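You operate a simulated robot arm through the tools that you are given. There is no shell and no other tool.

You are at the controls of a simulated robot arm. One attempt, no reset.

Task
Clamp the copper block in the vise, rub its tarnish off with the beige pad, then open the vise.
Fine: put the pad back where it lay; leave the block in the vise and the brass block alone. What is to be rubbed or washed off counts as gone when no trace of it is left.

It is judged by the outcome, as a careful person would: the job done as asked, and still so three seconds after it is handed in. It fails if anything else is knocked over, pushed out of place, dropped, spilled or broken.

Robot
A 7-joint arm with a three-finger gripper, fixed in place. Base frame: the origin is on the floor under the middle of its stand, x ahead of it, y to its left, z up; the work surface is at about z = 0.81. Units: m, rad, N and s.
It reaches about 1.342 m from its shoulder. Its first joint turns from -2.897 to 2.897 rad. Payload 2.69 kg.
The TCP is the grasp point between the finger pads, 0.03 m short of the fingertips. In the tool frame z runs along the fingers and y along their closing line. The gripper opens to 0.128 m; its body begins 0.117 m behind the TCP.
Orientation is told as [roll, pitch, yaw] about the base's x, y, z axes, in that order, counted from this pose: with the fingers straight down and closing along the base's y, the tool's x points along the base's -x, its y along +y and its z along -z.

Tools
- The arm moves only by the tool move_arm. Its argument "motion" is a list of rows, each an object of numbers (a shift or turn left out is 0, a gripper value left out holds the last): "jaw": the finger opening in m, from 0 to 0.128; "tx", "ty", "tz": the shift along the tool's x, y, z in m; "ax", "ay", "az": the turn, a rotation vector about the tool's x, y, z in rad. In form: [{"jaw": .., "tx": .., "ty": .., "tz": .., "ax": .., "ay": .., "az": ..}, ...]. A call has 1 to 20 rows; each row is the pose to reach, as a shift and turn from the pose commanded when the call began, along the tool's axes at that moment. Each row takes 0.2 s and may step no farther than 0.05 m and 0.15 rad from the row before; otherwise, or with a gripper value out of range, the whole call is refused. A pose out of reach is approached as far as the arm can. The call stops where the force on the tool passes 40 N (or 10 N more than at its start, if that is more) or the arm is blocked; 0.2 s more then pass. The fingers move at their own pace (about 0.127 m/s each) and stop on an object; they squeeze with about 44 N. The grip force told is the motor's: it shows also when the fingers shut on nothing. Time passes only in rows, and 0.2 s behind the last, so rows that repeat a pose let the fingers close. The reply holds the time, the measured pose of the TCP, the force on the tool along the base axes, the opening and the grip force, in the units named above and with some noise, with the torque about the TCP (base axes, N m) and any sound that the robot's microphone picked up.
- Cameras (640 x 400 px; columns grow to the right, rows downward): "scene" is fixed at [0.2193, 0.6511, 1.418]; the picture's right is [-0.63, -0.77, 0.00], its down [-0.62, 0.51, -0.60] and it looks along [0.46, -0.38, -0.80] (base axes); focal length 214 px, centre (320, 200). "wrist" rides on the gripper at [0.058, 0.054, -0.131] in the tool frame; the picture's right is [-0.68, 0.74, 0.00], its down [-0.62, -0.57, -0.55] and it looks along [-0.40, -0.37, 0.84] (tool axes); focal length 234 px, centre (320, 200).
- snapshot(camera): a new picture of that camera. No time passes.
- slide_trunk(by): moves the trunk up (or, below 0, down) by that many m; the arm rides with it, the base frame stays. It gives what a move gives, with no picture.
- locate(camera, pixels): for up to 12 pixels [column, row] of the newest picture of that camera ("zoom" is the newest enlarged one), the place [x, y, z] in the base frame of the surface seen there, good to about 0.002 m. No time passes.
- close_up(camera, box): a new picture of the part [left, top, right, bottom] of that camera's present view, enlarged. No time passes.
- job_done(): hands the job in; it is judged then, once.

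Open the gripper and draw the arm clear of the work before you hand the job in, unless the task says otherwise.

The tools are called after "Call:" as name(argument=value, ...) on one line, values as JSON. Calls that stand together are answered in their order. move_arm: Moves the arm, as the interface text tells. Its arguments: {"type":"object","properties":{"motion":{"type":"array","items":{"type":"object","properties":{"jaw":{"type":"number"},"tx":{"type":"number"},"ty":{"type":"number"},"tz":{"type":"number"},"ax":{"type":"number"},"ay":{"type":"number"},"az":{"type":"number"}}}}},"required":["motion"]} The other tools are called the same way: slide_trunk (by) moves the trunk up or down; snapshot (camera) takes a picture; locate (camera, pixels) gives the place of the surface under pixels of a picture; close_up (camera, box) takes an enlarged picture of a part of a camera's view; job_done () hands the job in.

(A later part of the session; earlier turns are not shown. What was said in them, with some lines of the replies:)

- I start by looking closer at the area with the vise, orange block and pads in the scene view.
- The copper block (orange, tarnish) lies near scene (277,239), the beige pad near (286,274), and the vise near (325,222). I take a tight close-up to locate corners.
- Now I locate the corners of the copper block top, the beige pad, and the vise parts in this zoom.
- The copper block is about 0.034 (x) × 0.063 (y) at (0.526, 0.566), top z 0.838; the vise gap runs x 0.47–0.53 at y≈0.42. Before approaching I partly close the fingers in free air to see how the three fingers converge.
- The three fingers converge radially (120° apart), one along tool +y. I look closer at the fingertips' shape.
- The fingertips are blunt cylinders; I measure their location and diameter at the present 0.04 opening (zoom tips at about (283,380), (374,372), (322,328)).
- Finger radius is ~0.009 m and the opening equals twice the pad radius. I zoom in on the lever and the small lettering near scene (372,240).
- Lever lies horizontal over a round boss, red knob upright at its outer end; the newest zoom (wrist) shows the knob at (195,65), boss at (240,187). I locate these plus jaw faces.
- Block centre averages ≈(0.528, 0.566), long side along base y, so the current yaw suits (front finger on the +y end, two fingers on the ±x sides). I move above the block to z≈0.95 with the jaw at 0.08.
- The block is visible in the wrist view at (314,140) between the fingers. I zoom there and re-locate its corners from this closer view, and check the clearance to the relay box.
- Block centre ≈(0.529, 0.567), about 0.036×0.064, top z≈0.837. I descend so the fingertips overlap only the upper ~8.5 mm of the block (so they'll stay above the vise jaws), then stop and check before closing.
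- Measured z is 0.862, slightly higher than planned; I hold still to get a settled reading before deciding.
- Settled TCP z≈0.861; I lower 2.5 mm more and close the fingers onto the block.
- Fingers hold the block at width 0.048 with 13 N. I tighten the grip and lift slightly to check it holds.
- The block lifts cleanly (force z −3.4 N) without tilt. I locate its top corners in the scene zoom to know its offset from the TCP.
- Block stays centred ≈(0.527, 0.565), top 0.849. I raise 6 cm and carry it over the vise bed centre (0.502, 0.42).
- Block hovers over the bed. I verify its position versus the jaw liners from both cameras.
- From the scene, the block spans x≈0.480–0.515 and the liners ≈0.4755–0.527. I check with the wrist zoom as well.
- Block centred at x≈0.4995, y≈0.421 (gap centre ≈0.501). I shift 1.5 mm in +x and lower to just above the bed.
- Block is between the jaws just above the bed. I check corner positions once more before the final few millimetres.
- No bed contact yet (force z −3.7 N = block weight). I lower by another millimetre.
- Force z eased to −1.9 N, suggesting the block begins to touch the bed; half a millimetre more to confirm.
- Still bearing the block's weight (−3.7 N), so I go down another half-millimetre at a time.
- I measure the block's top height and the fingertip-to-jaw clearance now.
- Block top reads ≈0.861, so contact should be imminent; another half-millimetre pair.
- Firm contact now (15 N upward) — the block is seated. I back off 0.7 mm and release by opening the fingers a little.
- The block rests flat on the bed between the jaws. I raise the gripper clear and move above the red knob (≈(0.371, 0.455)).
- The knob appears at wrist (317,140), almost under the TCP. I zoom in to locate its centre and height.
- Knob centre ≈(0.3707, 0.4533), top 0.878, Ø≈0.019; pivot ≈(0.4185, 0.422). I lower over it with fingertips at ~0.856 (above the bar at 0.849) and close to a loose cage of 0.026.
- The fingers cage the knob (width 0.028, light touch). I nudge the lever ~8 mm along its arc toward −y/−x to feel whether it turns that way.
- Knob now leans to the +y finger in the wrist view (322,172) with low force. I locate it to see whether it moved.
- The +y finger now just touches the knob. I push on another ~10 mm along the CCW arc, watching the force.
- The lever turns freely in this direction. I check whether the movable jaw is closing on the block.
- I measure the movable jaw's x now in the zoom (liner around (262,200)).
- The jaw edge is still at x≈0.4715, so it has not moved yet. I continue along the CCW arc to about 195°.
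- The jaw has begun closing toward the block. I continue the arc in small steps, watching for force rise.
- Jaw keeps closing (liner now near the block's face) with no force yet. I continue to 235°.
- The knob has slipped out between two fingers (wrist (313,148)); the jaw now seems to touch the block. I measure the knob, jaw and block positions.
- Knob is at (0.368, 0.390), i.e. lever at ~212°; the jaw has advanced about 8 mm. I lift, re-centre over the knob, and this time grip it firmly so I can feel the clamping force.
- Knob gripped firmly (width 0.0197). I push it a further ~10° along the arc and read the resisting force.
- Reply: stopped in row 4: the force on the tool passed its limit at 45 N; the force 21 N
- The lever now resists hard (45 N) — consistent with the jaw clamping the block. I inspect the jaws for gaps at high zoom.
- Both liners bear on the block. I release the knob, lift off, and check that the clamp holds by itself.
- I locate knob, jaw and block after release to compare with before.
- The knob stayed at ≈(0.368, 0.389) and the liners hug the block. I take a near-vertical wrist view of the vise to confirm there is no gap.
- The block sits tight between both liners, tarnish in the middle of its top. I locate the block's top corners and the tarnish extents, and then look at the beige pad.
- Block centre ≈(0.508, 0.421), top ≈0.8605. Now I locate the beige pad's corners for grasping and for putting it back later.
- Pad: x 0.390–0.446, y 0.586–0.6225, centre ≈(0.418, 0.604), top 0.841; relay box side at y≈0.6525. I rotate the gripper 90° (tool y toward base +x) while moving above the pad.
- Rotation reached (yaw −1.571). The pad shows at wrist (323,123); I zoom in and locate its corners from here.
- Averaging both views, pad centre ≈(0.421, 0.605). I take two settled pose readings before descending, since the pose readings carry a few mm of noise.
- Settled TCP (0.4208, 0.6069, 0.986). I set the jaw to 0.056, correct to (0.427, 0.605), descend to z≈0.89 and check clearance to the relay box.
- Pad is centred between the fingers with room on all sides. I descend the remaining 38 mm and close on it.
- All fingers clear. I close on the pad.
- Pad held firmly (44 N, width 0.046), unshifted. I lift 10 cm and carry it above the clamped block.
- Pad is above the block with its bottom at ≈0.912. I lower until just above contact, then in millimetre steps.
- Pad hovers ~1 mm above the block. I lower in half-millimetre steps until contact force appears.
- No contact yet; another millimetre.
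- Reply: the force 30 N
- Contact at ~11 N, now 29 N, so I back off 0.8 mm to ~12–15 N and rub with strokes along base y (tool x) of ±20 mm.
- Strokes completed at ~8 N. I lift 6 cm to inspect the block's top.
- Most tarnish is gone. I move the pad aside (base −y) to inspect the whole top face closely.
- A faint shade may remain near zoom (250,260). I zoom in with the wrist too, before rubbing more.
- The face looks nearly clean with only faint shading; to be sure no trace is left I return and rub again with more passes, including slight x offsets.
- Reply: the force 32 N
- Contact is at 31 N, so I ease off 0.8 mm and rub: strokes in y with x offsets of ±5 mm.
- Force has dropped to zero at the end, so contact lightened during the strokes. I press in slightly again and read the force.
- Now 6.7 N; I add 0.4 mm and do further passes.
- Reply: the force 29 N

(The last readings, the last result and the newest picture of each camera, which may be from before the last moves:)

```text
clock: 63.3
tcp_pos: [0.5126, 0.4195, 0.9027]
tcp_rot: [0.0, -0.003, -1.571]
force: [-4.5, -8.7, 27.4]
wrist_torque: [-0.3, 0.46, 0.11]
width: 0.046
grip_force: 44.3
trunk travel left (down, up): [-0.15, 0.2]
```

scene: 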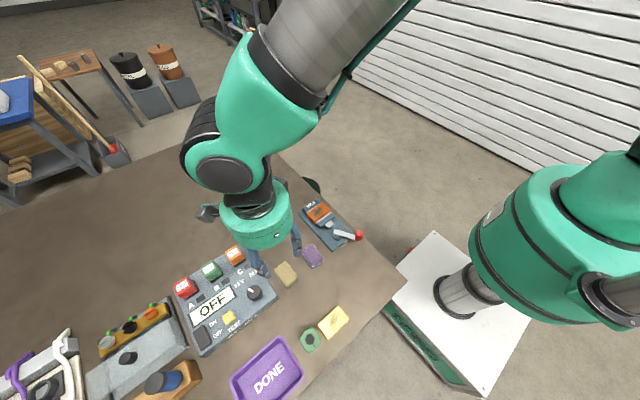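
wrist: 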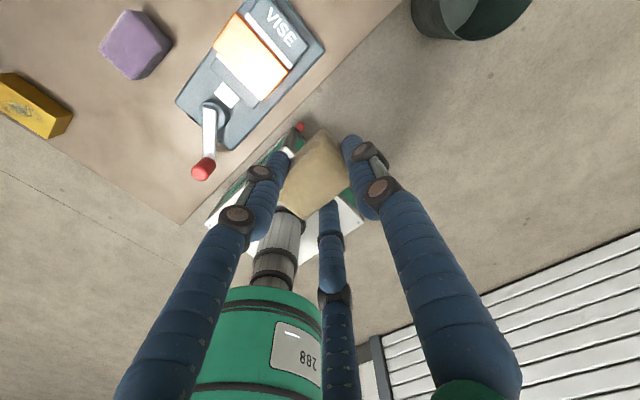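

Strong contact this time (27 N). I lift and move aside again to inspect.

Call:
move_arm(motion=[{"tz": -0.02}, {"tz": -0.05}, {"tz": -0.08}, {"tz": -0.1, "tx": -0.03}, {"tz": -0.1, "tx": -0.07}, {"tz": -0.1, "tx": -0.1}, {"tz": -0.1, "tx": -0.1}])

Call:
close_up(camera="scene", box=[308, 198, 334, 222])

Call:
close_up(camera="scene", box=[290, 170, 370, 250])

Call:
snapshot(camera="wrist")

```text
clock: 64.9
tcp_pos: [0.5131, 0.3218, 1.0034]
tcp_rot: [-0.002, -0.001, -1.57]
force: [-0.6, -0.9, -0.2]
wrist_torque: [0.03, -0.01, 0.01]
width: 0.0461
grip_force: 44.6
trunk travel left (down, up): [-0.15, 0.2]
```

```text
16.00 times, centred on (321, 210) of scene
```

zoom: 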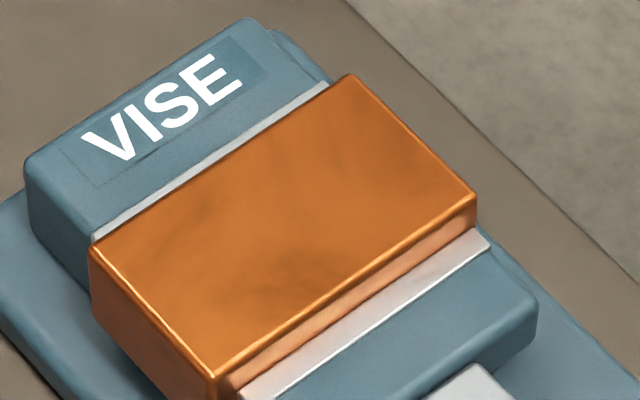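

```text
5.00 times, centred on (330, 210) of scene
```

zoom: 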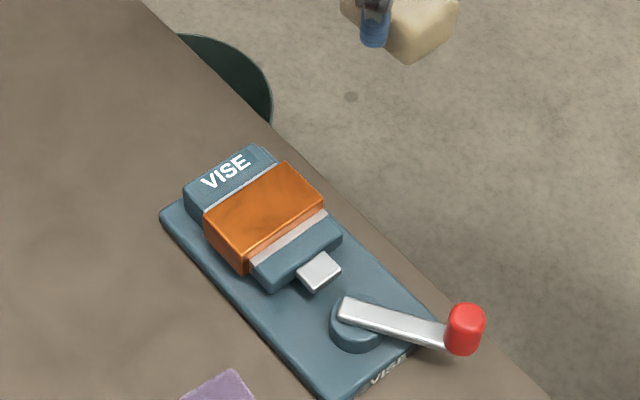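

```text
taken
```

wrist: 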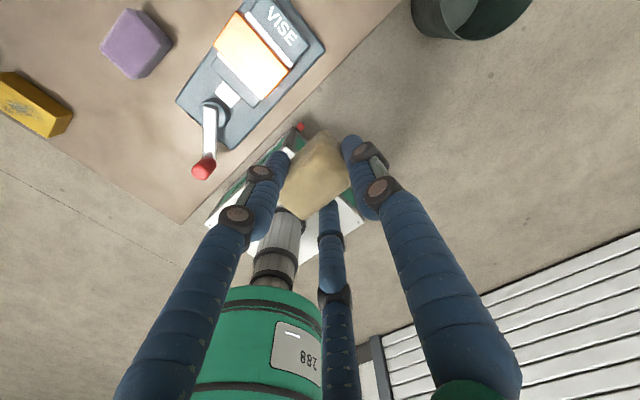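

The face is unchanged from the last view and evenly copper, so the tarnish is gone. I carry the pad back over its original spot.

Call:
move_arm(motion=[{"tx": 0.036, "ty": -0.011}, {"tx": 0.072, "ty": -0.022}, {"tx": 0.108, "ty": -0.033}, {"tx": 0.144, "ty": -0.044}, {"tx": 0.18, "ty": -0.055}, {"tx": 0.216, "ty": -0.066}, {"tx": 0.252, "ty": -0.078}, {"tx": 0.283, "ty": -0.087}, {"tx": 0.283, "ty": -0.087}, {"tx": 0.283, "ty": -0.087, "tz": 0.04}, {"tx": 0.283, "ty": -0.087, "tz": 0.08}, {"tx": 0.283, "ty": -0.087, "tz": 0.11}, {"tx": 0.283, "ty": -0.087, "tz": 0.11}])

Call:
close_up(camera="scene", box=[220, 200, 340, 300])

Call:
snapshot(camera="wrist")

```text
clock: 67.7
tcp_pos: [0.4282, 0.6013, 0.8934]
tcp_rot: [0.001, -0.001, -1.571]
force: [0.3, 0.2, -0.2]
wrist_torque: [-0.03, 0.03, -0.01]
width: 0.0462
grip_force: 44.1
trunk travel left (down, up): [-0.15, 0.2]
```

```text
4.00 times, centred on (280, 250) of scene
```

zoom: 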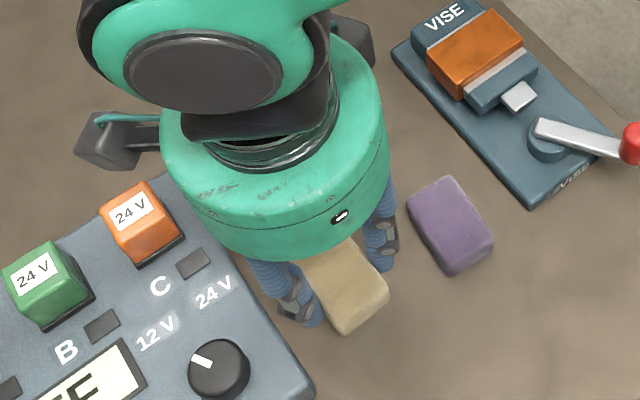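

```text
taken
```

wrist: 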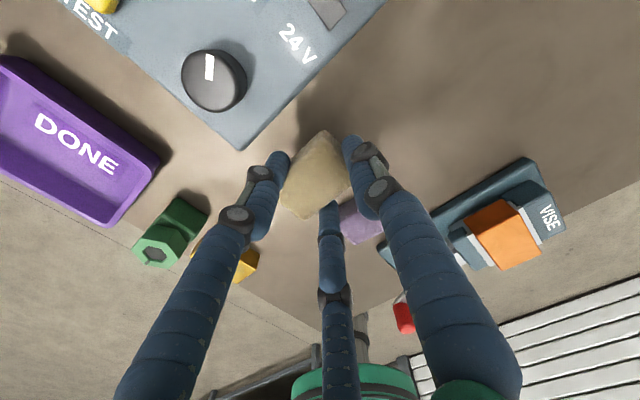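

Nearly above the original spot. I lower to about 3 mm above the table and re-read the pose.

Call:
move_arm(motion=[{"tz": 0.015}, {"tz": 0.028}, {"tz": 0.034}, {"tz": 0.034}, {"tz": 0.034}])

Call:
close_up(camera="scene", box=[220, 200, 340, 300])

Call:
move_arm(motion=[{"tz": 0}])

```text
clock: 68.9
tcp_pos: [0.4285, 0.6019, 0.8588]
tcp_rot: [-0.001, -0.003, -1.57]
force: [0.7, 0.1, -0.9]
wrist_torque: [0.0, 0.0, 0.01]
width: 0.0458
grip_force: 44.0
trunk travel left (down, up): [-0.15, 0.2]
```

```text
4.00 times, centred on (280, 250) of scene
```

zoom: 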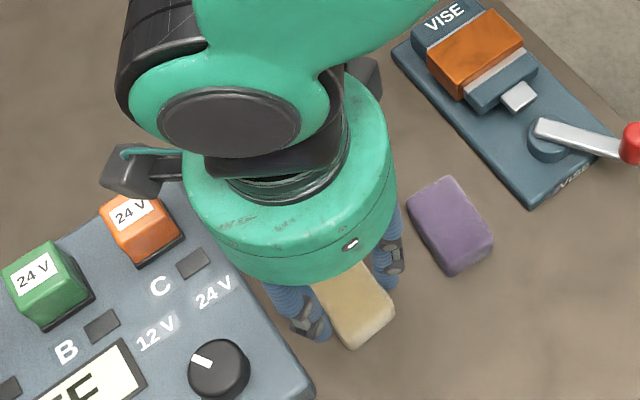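

```text
clock: 69.3
tcp_pos: [0.4273, 0.602, 0.8575]
tcp_rot: [-0.003, -0.002, -1.571]
force: [0.2, -0.8, -0.7]
wrist_torque: [0.01, 0.02, 0.01]
width: 0.0461
grip_force: 44.3
trunk travel left (down, up): [-0.15, 0.2]
```

The pose is ~1.5 mm short in y versus the grasp pose; I correct that and lower in small steps to touch the table.

Call:
move_arm(motion=[{"tx": 0.0015, "tz": 0.001}, {"tx": 0.0015, "tz": 0.002}, {"tx": 0.0015, "tz": 0.003}, {"tx": 0.0015, "tz": 0.003}])

Call:
move_arm(motion=[{"tz": 0.0005}, {"tz": 0.0005}])

```text
clock: 70.3
tcp_pos: [0.4268, 0.604, 0.8562]
tcp_rot: [-0.003, -0.002, -1.57]
force: [0.4, 0.0, -0.5]
wrist_torque: [-0.03, 0.0, 0.02]
width: 0.046
grip_force: 43.9
trunk travel left (down, up): [-0.15, 0.2]
```

```text
clock: 70.9
tcp_pos: [0.4266, 0.6029, 0.8557]
tcp_rot: [-0.001, -0.001, -1.571]
force: [0.4, 0.1, 0.8]
wrist_torque: [-0.01, 0.0, 0.0]
width: 0.0457
grip_force: 44.1
trunk travel left (down, up): [-0.15, 0.2]
```

Almost at the original height, no contact yet. Half-millimetre steps continue.

Call:
move_arm(motion=[{"tz": 0.0005}, {"tz": 0.0005}])

Call:
move_arm(motion=[{"tz": 0.0005}, {"tz": 0.0005}])

```text
clock: 71.5
tcp_pos: [0.4269, 0.6043, 0.8544]
tcp_rot: [-0.002, -0.003, -1.57]
force: [0.6, 0.4, -0.6]
wrist_torque: [-0.01, 0.01, -0.05]
width: 0.0461
grip_force: 43.6
trunk travel left (down, up): [-0.15, 0.2]
```

```text
clock: 72.1
tcp_pos: [0.4271, 0.6036, 0.8546]
tcp_rot: [-0.002, -0.001, -1.57]
force: [-0.5, -0.3, 0.6]
wrist_torque: [0.02, 0.01, 0.01]
width: 0.0459
grip_force: 43.9
trunk travel left (down, up): [-0.15, 0.2]
```

Still no contact force; the pad must have slid up slightly in the grip. I keep stepping down.

Call:
move_arm(motion=[{"tz": 0.0005}, {"tz": 0.0005}])

Call:
move_arm(motion=[{"tz": 0.0005}, {"tz": 0.0005}])

Call:
close_up(camera="scene", box=[260, 240, 330, 300])

```text
clock: 72.7
tcp_pos: [0.4266, 0.6051, 0.8544]
tcp_rot: [-0.001, -0.001, -1.57]
force: [0.2, 0.6, 0.1]
wrist_torque: [-0.03, -0.01, -0.03]
width: 0.046
grip_force: 44.3
trunk travel left (down, up): [-0.15, 0.2]
```

```text
clock: 73.3
tcp_pos: [0.4263, 0.6043, 0.853]
tcp_rot: [-0.003, -0.001, -1.572]
force: [0.6, -0.8, 1.5]
wrist_torque: [0.01, 0.02, 0.0]
width: 0.0462
grip_force: 43.9
trunk travel left (down, up): [-0.15, 0.2]
```

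```text
6.67 times, centred on (295, 270) of scene
```

zoom: 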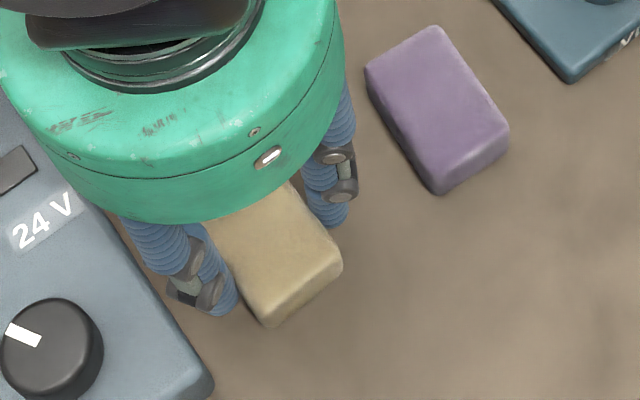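

Compared with the original view (bottom corner (270,322), right corner (341,260)) the pad is ~1–2 mm off toward −x/+y. I raise 1 mm, nudge it back, and lower again.

Call:
move_arm(motion=[{"tz": -0.001}, {"tz": -0.001, "tx": -0.001, "ty": 0.0015}, {"tz": 0.0, "tx": -0.001, "ty": 0.0015}, {"tz": 0.0005, "tx": -0.001, "ty": 0.0015}, {"tz": 0.0005, "tx": -0.001, "ty": 0.0015}])

Call:
close_up(camera="scene", box=[260, 240, 330, 300])

```text
clock: 74.5
tcp_pos: [0.4284, 0.6045, 0.8543]
tcp_rot: [-0.001, -0.001, -1.569]
force: [-1.0, -0.7, 4.4]
wrist_torque: [0.01, 0.12, 0.02]
width: 0.0461
grip_force: 44.0
trunk travel left (down, up): [-0.15, 0.2]
```

```text
6.67 times, centred on (295, 270) of scene
```

zoom: 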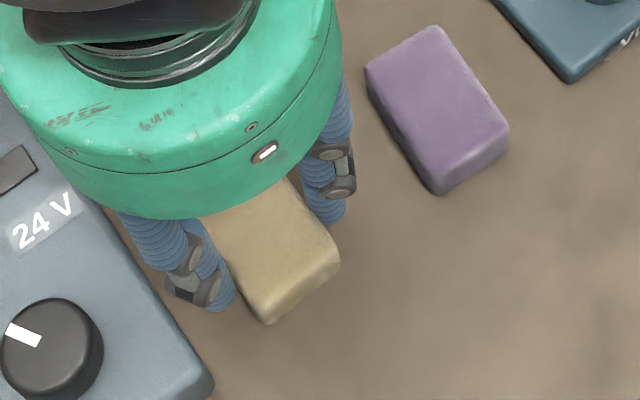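

Pad touches the table (4.4 N) and its corners match the original within ~1 mm. I open the fingers slightly and lift off straight up.

Call:
move_arm(motion=[{"jaw": 0.03}, {"jaw": 0.04}, {"jaw": 0.048}, {"jaw": 0.056}, {"jaw": 0.056}, {"jaw": 0.056, "tz": -0.02}, {"jaw": 0.056, "tz": -0.05}, {"jaw": 0.056, "tz": -0.09}, {"jaw": 0.056, "tz": -0.13}, {"jaw": 0.056, "tz": -0.13}])

Call:
close_up(camera="scene", box=[260, 240, 330, 300])

Call:
snapshot(camera="wrist")

```text
clock: 76.7
tcp_pos: [0.4287, 0.6015, 0.9838]
tcp_rot: [0.0, -0.002, -1.57]
force: [0.3, -0.9, 0.5]
wrist_torque: [0.04, -0.01, -0.01]
width: 0.056
grip_force: 0.0
trunk travel left (down, up): [-0.15, 0.2]
```

```text
6.67 times, centred on (295, 270) of scene
```

zoom: 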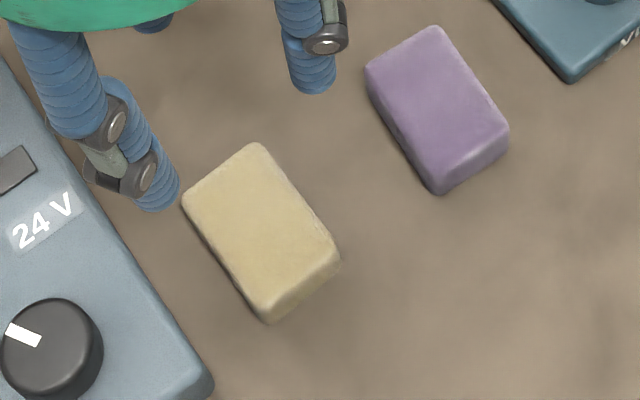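

```text
taken
```

wrist: 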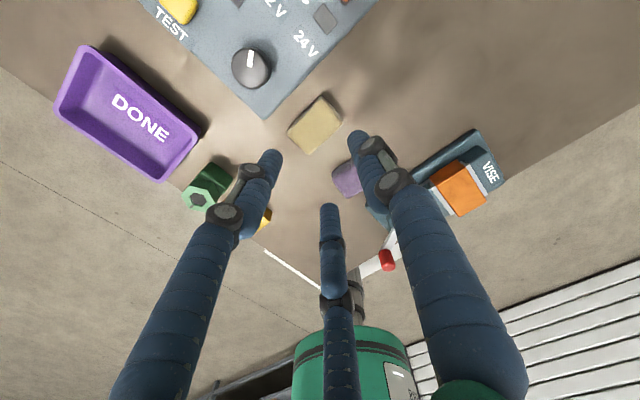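

The pad lies exactly where it was. Now to open the vise: I turn the gripper back to yaw 0 and move above the knob at ≈(0.368, 0.389).

Call:
move_arm(motion=[{"tx": -0.0195, "ty": -0.0055, "az": -0.1428}, {"tx": -0.0389, "ty": -0.011, "az": -0.2856}, {"tx": -0.0584, "ty": -0.0166, "az": -0.4284}, {"tx": -0.0778, "ty": -0.0221, "az": -0.5712}, {"tx": -0.0973, "ty": -0.0276, "az": -0.714}, {"tx": -0.1167, "ty": -0.0331, "az": -0.8568}, {"tx": -0.1362, "ty": -0.0386, "az": -0.9996}, {"tx": -0.1556, "ty": -0.0441, "az": -1.1424}, {"tx": -0.1751, "ty": -0.0497, "az": -1.2852}, {"tx": -0.1945, "ty": -0.0552, "az": -1.428}, {"tx": -0.214, "ty": -0.0607, "az": -1.5708}, {"tx": -0.214, "ty": -0.0607, "az": -1.5708, "jaw": 0.06}, {"tx": -0.214, "ty": -0.0607, "az": -1.5708}])

Call:
close_up(camera="wrist", box=[260, 90, 400, 190])

Call:
close_up(camera="scene", box=[290, 180, 380, 260])

```text
clock: 79.5
tcp_pos: [0.3657, 0.3913, 0.9831]
tcp_rot: [-0.002, 0.001, 0.002]
force: [0.3, 0.2, 0.2]
wrist_torque: [0.01, 0.01, -0.01]
width: 0.0601
grip_force: 0.0
trunk travel left (down, up): [-0.15, 0.2]
```

```text
4.00 times, centred on (330, 140) of wrist
```

zoom: 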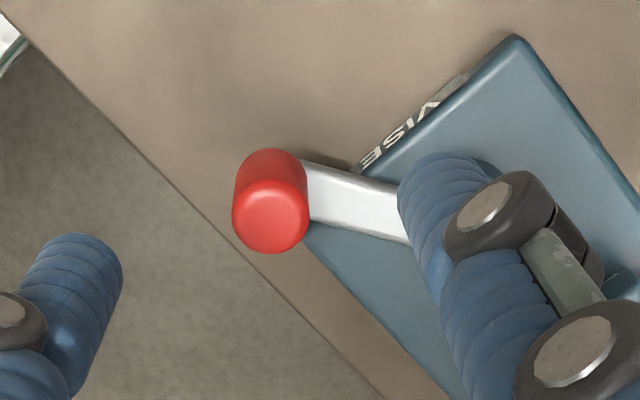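

```text
5.00 times, centred on (335, 220) of scene
```

zoom: 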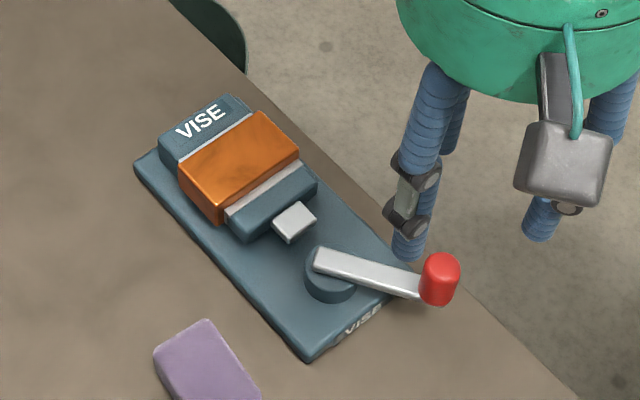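

I locate the knob's centre from the scene zoom (440,262) and, via the wrist picture, confirm it.

Call:
locate(camera="zoom", pixels=[[440, 262], [426, 262], [454, 262], [440, 255], [320, 258], [410, 285]])

Call:
snapshot(camera="wrist")

Call:
locate(camera="wrist", pixels=[[317, 144], [310, 144], [325, 144], [317, 137], [317, 151], [340, 140]])

```text
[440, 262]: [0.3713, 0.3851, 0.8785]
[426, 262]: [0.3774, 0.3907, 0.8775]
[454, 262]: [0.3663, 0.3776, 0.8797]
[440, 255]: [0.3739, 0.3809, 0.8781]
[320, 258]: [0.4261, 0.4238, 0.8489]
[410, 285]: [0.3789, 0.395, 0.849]
```

```text
taken
```

wrist: 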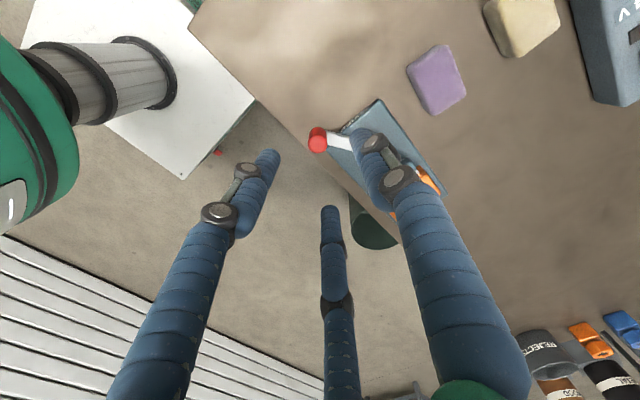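

```text
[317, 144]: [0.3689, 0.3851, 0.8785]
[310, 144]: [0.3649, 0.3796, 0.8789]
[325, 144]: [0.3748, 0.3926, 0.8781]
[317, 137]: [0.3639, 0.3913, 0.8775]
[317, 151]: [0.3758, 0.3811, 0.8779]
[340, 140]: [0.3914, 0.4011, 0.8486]
```

Knob centre ≈(0.370, 0.386). I shift there, descend to z≈0.888 and grip it.

Call:
move_arm(motion=[{"tx": -0.004, "ty": -0.005, "tz": 0.03, "jaw": 0.06}, {"tx": -0.004, "ty": -0.005, "tz": 0.06}, {"tx": -0.004, "ty": -0.005, "tz": 0.085}, {"tx": -0.004, "ty": -0.005, "tz": 0.095}, {"tx": -0.004, "ty": -0.005, "tz": 0.095}, {"tx": -0.004, "ty": -0.005, "tz": 0.095, "jaw": 0.035}, {"tx": -0.004, "ty": -0.005, "tz": 0.095, "jaw": 0.022}, {"tx": -0.004, "ty": -0.005, "tz": 0.095, "jaw": 0.016}, {"tx": -0.004, "ty": -0.005, "tz": 0.095, "jaw": 0.012}, {"tx": -0.004, "ty": -0.005, "tz": 0.095, "jaw": 0.012}])

Call:
snapshot(camera="wrist")

```text
clock: 81.7
tcp_pos: [0.3711, 0.3834, 0.8874]
tcp_rot: [-0.005, 0.001, 0.001]
force: [-19.0, -9.6, -4.0]
wrist_torque: [-0.18, 0.58, 0.1]
width: 0.0211
grip_force: 45.2
trunk travel left (down, up): [-0.15, 0.2]
```

```text
taken
```

wrist: 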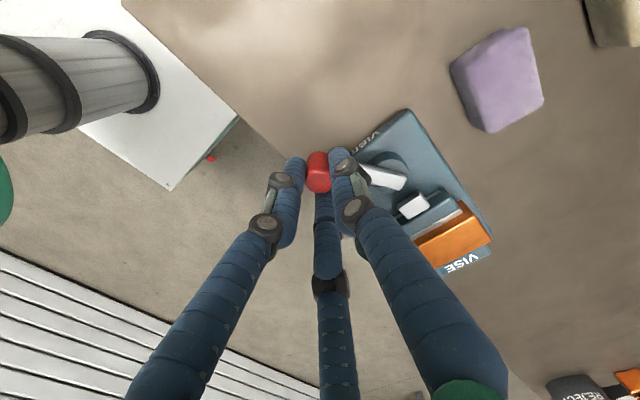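

Gripped; a radial side force (−19, −9.6 N) shows the TCP is slightly too close to the pivot. I ease outward 1 mm and re-read.

Call:
move_arm(motion=[{"tx": 0.0005, "ty": -0.0003}, {"tx": 0.001, "ty": -0.0006}, {"tx": 0.001, "ty": -0.0006}])

```text
clock: 82.5
tcp_pos: [0.371, 0.3828, 0.8878]
tcp_rot: [-0.002, 0.004, 0.001]
force: [-21.7, -13.7, -18.3]
wrist_torque: [-0.33, 0.37, 0.05]
width: 0.021
grip_force: 45.0
trunk travel left (down, up): [-0.15, 0.2]
```

The force rose rather than eased, so I relax the squeeze to a light touch and look again before moving.

Call:
move_arm(motion=[{"jaw": 0.02}, {"jaw": 0.024}, {"jaw": 0.026}, {"jaw": 0.026}])

Call:
close_up(camera="wrist", box=[260, 120, 400, 220])

Call:
close_up(camera="scene", box=[310, 190, 390, 260])

```text
clock: 83.5
tcp_pos: [0.3728, 0.3849, 0.8892]
tcp_rot: [0.0, 0.001, 0.001]
force: [-1.3, -1.9, 1.5]
wrist_torque: [-0.05, 0.06, 0.01]
width: 0.0278
grip_force: 1.1
trunk travel left (down, up): [-0.15, 0.2]
```

```text
4.00 times, centred on (330, 170) of wrist
```

zoom: 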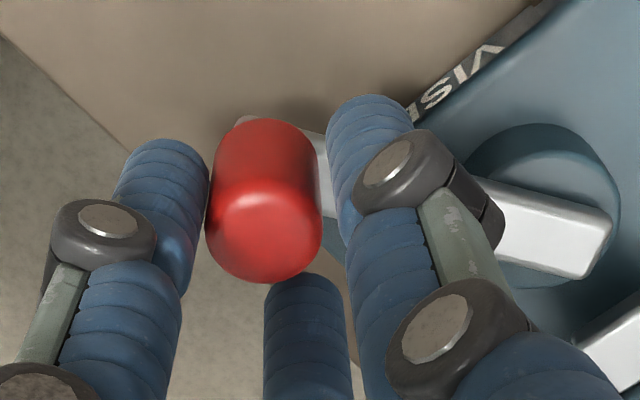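

```text
5.71 times, centred on (350, 225) of scene
```

zoom: 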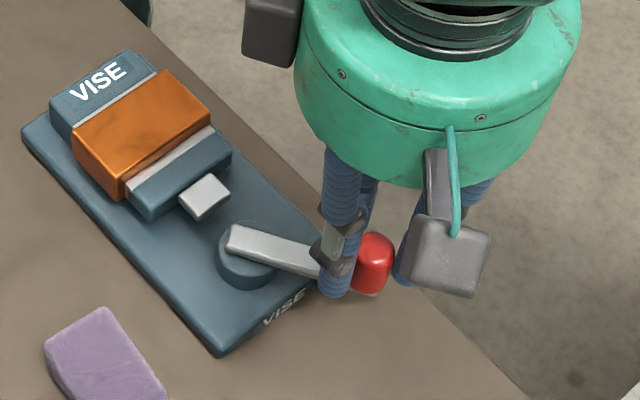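

With a loose cage the knob touches the (−x,−y) finger, so the knob centre is ≈(0.3697, 0.383). I re-centre 3–4 mm and close to a snug, light grip.

Call:
move_arm(motion=[{"tx": 0.0015, "ty": -0.001, "jaw": 0.028}, {"tx": 0.003, "ty": -0.002, "jaw": 0.028}, {"tx": 0.003, "ty": -0.002, "jaw": 0.028}, {"tx": 0.003, "ty": -0.002, "jaw": 0.022}, {"tx": 0.003, "ty": -0.002, "jaw": 0.0195}, {"tx": 0.003, "ty": -0.002, "jaw": 0.0195}])

Call:
close_up(camera="wrist", box=[260, 120, 400, 220])

```text
clock: 84.9
tcp_pos: [0.368, 0.3833, 0.8879]
tcp_rot: [-0.003, 0.002, -0.001]
force: [3.3, 2.4, -0.5]
wrist_torque: [0.11, -0.25, 0.05]
width: 0.0212
grip_force: 18.5
trunk travel left (down, up): [-0.15, 0.2]
```

```text
4.00 times, centred on (330, 170) of wrist
```

zoom: 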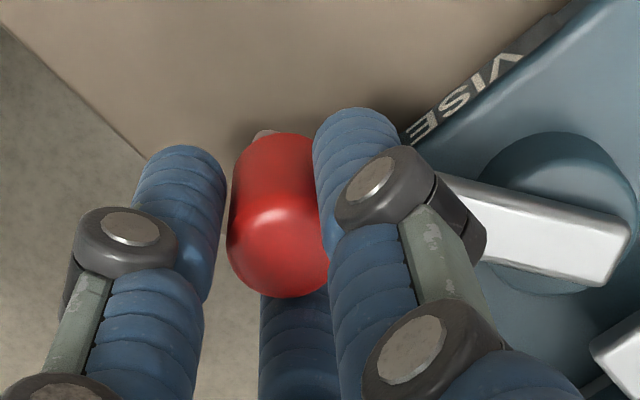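

Snug grip with small side force. I turn the lever back toward +y (clockwise) along the 0.059 m arc in small steps.

Call:
move_arm(motion=[{"tx": 0.0014, "ty": 0.0023}, {"tx": 0.0028, "ty": 0.0046}, {"tx": 0.004, "ty": 0.0069}, {"tx": 0.0051, "ty": 0.0092}, {"tx": 0.0061, "ty": 0.0116}, {"tx": 0.007, "ty": 0.014}, {"tx": 0.007, "ty": 0.014}])

Call:
close_up(camera="scene", box=[300, 190, 380, 260])

```text
clock: 86.5
tcp_pos: [0.361, 0.3972, 0.8897]
tcp_rot: [-0.002, 0.002, -0.001]
force: [6.4, 3.9, 3.6]
wrist_torque: [-0.02, -0.15, 0.11]
width: 0.021
grip_force: 44.7
trunk travel left (down, up): [-0.15, 0.2]
```

```text
5.71 times, centred on (340, 225) of scene
```

zoom: 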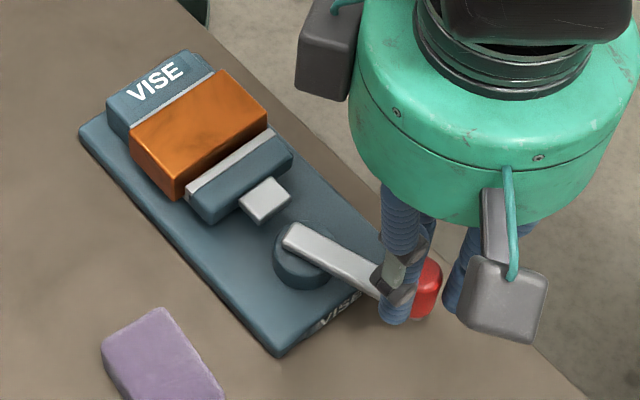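

The jaw is retracting and the block stays put. I continue around to about 164°.

Call:
move_arm(motion=[{"tx": 0.0014, "ty": 0.0069}, {"tx": 0.0025, "ty": 0.014}, {"tx": 0.0027, "ty": 0.0212}, {"tx": 0.002, "ty": 0.0283}, {"tx": 0.0004, "ty": 0.0353}, {"tx": 0.0004, "ty": 0.0353}])

Call:
close_up(camera="scene", box=[300, 190, 380, 260])

Call:
close_up(camera="wrist", box=[260, 120, 400, 220])

```text
clock: 87.9
tcp_pos: [0.361, 0.433, 0.8886]
tcp_rot: [-0.001, 0.002, 0.0]
force: [8.8, -0.1, 0.9]
wrist_torque: [-0.12, -0.25, -0.01]
width: 0.0246
grip_force: 3.7
trunk travel left (down, up): [-0.15, 0.2]
```

```text
5.71 times, centred on (340, 225) of scene
```

zoom: 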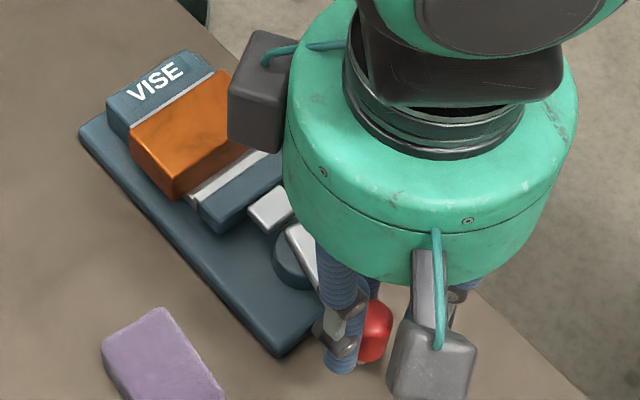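

```text
4.00 times, centred on (330, 170) of wrist
```

zoom: 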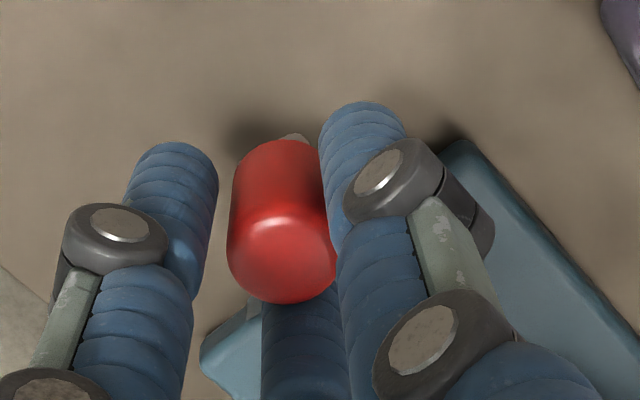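

Force x +8.8 N shows I'm slightly outside the arc; I correct ~1.5 mm inward and continue to the original open position.

Call:
move_arm(motion=[{"tx": -0.002, "ty": 0.0034}, {"tx": -0.0037, "ty": 0.0068}, {"tx": -0.0054, "ty": 0.01}, {"tx": -0.0071, "ty": 0.0132}, {"tx": -0.0085, "ty": 0.0155}, {"tx": -0.0085, "ty": 0.0155}])

Call:
close_up(camera="scene", box=[300, 190, 380, 260])

Call:
close_up(camera="wrist", box=[260, 120, 400, 220])

```text
clock: 89.3
tcp_pos: [0.3679, 0.4475, 0.8881]
tcp_rot: [-0.002, 0.001, 0.002]
force: [1.8, -1.0, -0.3]
wrist_torque: [0.01, -0.09, 0.01]
width: 0.0213
grip_force: 1.8
trunk travel left (down, up): [-0.15, 0.2]
```

```text
5.71 times, centred on (340, 225) of scene
```

zoom: 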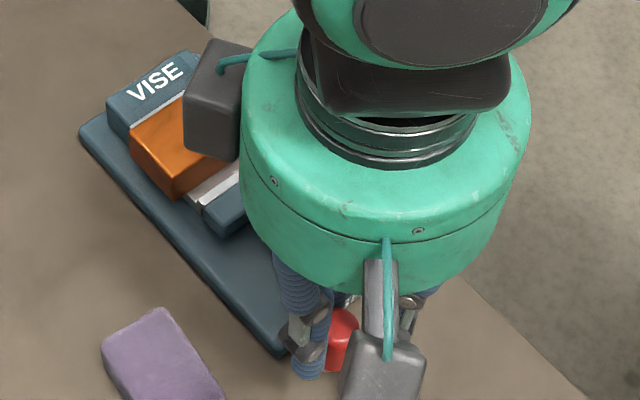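

```text
4.00 times, centred on (330, 170) of wrist
```

zoom: 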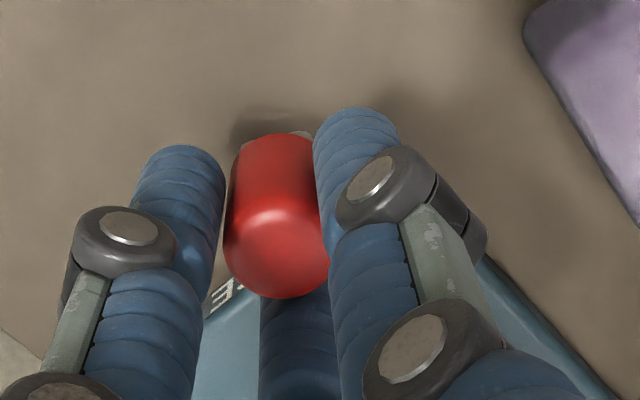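

Low force, knob near (0.368, 0.448); the original open position was (0.371, 0.453). I go the last ~6 mm.

Call:
move_arm(motion=[{"tx": -0.0012, "ty": 0.002}, {"tx": -0.0024, "ty": 0.004}, {"tx": -0.0034, "ty": 0.0055}, {"tx": -0.0034, "ty": 0.0055}])

```text
clock: 90.3
tcp_pos: [0.3714, 0.452, 0.8882]
tcp_rot: [-0.001, 0.002, -0.001]
force: [-4.1, -5.5, 0.8]
wrist_torque: [-0.15, 0.17, 0.05]
width: 0.0237
grip_force: 3.2
trunk travel left (down, up): [-0.15, 0.2]
```

The lever meets a light stop (≈7 N) — fully open. I release the knob modestly (staying clear of the purple pad), and lift straight up.

Call:
move_arm(motion=[{"jaw": 0.03}, {"jaw": 0.042}, {"jaw": 0.042}, {"jaw": 0.042, "tz": -0.03}, {"jaw": 0.042, "tz": -0.07}, {"jaw": 0.042, "tz": -0.11}, {"jaw": 0.05, "tz": -0.15}, {"jaw": 0.06, "tz": -0.19}, {"jaw": 0.06, "tz": -0.19}])

Call:
snapshot(camera="wrist")

Call:
snapshot(camera="scene")

```text
clock: 92.3
tcp_pos: [0.3718, 0.4513, 1.0791]
tcp_rot: [-0.002, 0.001, -0.001]
force: [0.3, -0.5, 0.2]
wrist_torque: [0.06, -0.02, 0.01]
width: 0.0601
grip_force: 0.1
trunk travel left (down, up): [-0.15, 0.2]
```

```text
taken
```

wrist: 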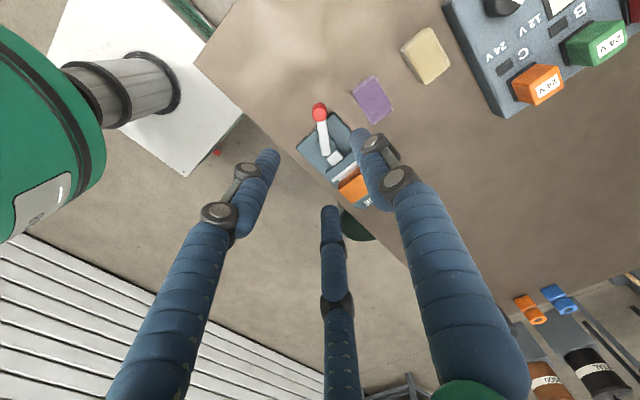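

```text
taken
```

scene: 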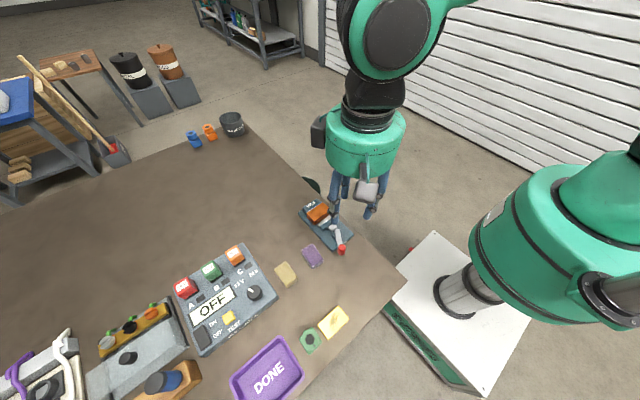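

The lever is back and the jaw open. I draw the arm up and away to roughly its starting pose, then inspect everything.

Call:
move_arm(motion=[{"tz": -0.04, "tx": 0.0}, {"tz": -0.08, "tx": -0.02, "ty": 0.005, "jaw": 0.09}, {"tz": -0.11, "tx": -0.05, "ty": 0.012, "jaw": 0.128}, {"tz": -0.124, "tx": -0.085, "ty": 0.02}, {"tz": -0.124, "tx": -0.11, "ty": 0.028}, {"tz": -0.124, "tx": -0.13, "ty": 0.033}, {"tz": -0.124, "tx": -0.13, "ty": 0.033}])

Call:
close_up(camera="scene", box=[256, 194, 368, 294])

Call:
close_up(camera="wrist", box=[220, 0, 480, 160])

Call:
close_up(camera="scene", box=[304, 196, 340, 226])

```text
clock: 93.9
tcp_pos: [0.5028, 0.487, 1.2019]
tcp_rot: [-0.002, 0.001, 0.0]
force: [1.2, -0.1, -0.7]
wrist_torque: [-0.02, 0.01, 0.02]
width: 0.1281
grip_force: 0.0
trunk travel left (down, up): [-0.15, 0.2]
```

```text
4.00 times, centred on (312, 244) of scene
```

zoom: 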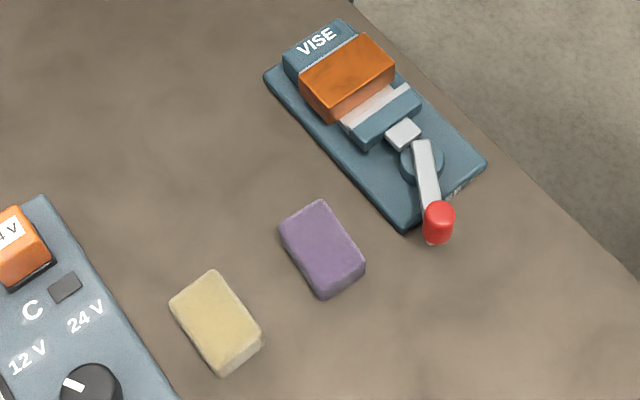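

```text
2.46 times, centred on (350, 80) of wrist
```

zoom: 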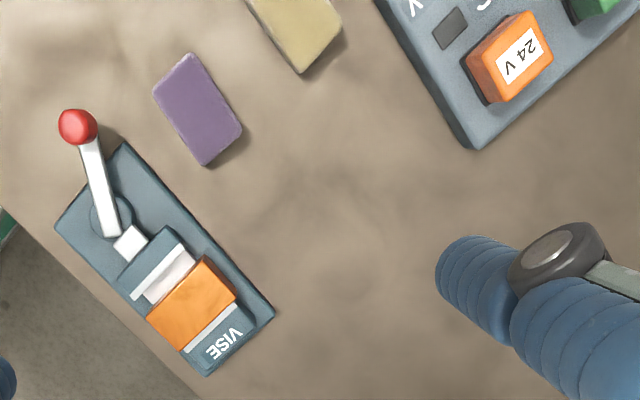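

```text
13.33 times, centred on (322, 211) of scene
```

zoom: 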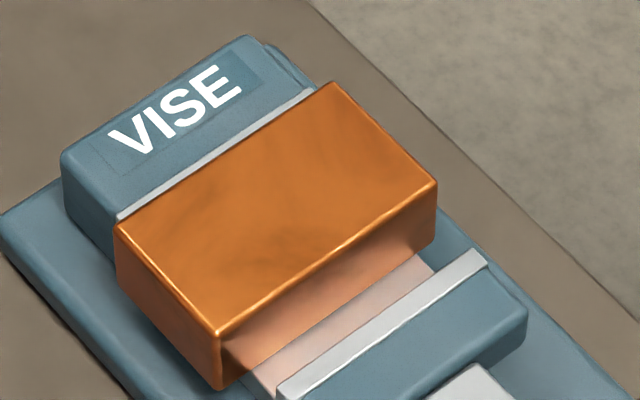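

The vise is open with the block in it, and pad and lever are in their places. One last wrist zoom on the block's top to check for any trace, plus a check on the brass block and neighbours.

Call:
close_up(camera="wrist", box=[270, 95, 330, 150])

Call:
close_up(camera="scene", box=[160, 220, 400, 400])

```text
7.27 times, centred on (300, 122) of wrist
```

zoom: 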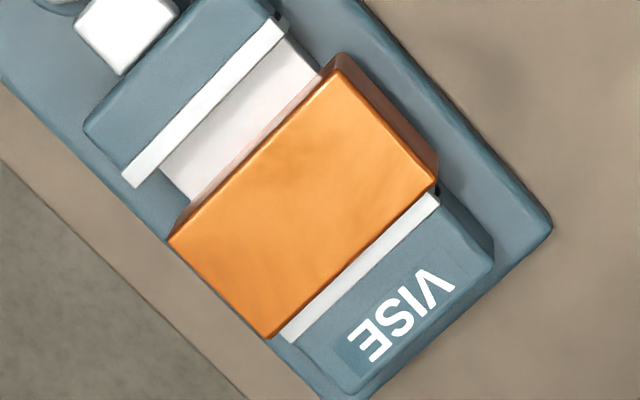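

```text
2.22 times, centred on (280, 310) of scene
```

zoom: 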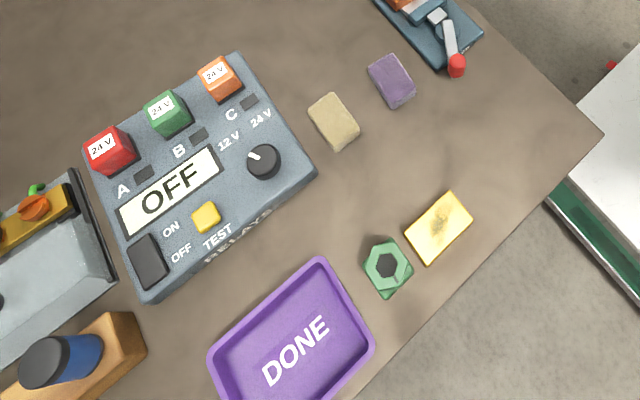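

The copper face is evenly clean from both views. The vise is open with the block in it, the pad is where it lay, the brass block and the rest are untouched, and the gripper is open and clear. I hand the job in.

Call:
job_done()

```text
The job is handed in.
```

I clamped the copper block in the vise, rubbed its tarnish off with the beige pad, and opened the vise again. The job is handed in; I haven't seen the verdict.

- **Copper block:** it is still sitting in the open vise. I rubbed it in two rounds. Some faint shading stayed the same after the second round, so I took it to be the metal's own colour rather than tarnish.
- **Vise:** the block clamped firmly, with the lever resisting at about 45 N. I let go of the knob once while closing the lever because it slipped out of the fingers, then gripped it again and finished. The lever is now back at its original open position.
- **Beige pad:** it is back where it lay, to within about 1–2 mm by the camera.
- **Everything else:** the brass block and the other items were not touched. The gripper is open and the arm is back near its starting pose.
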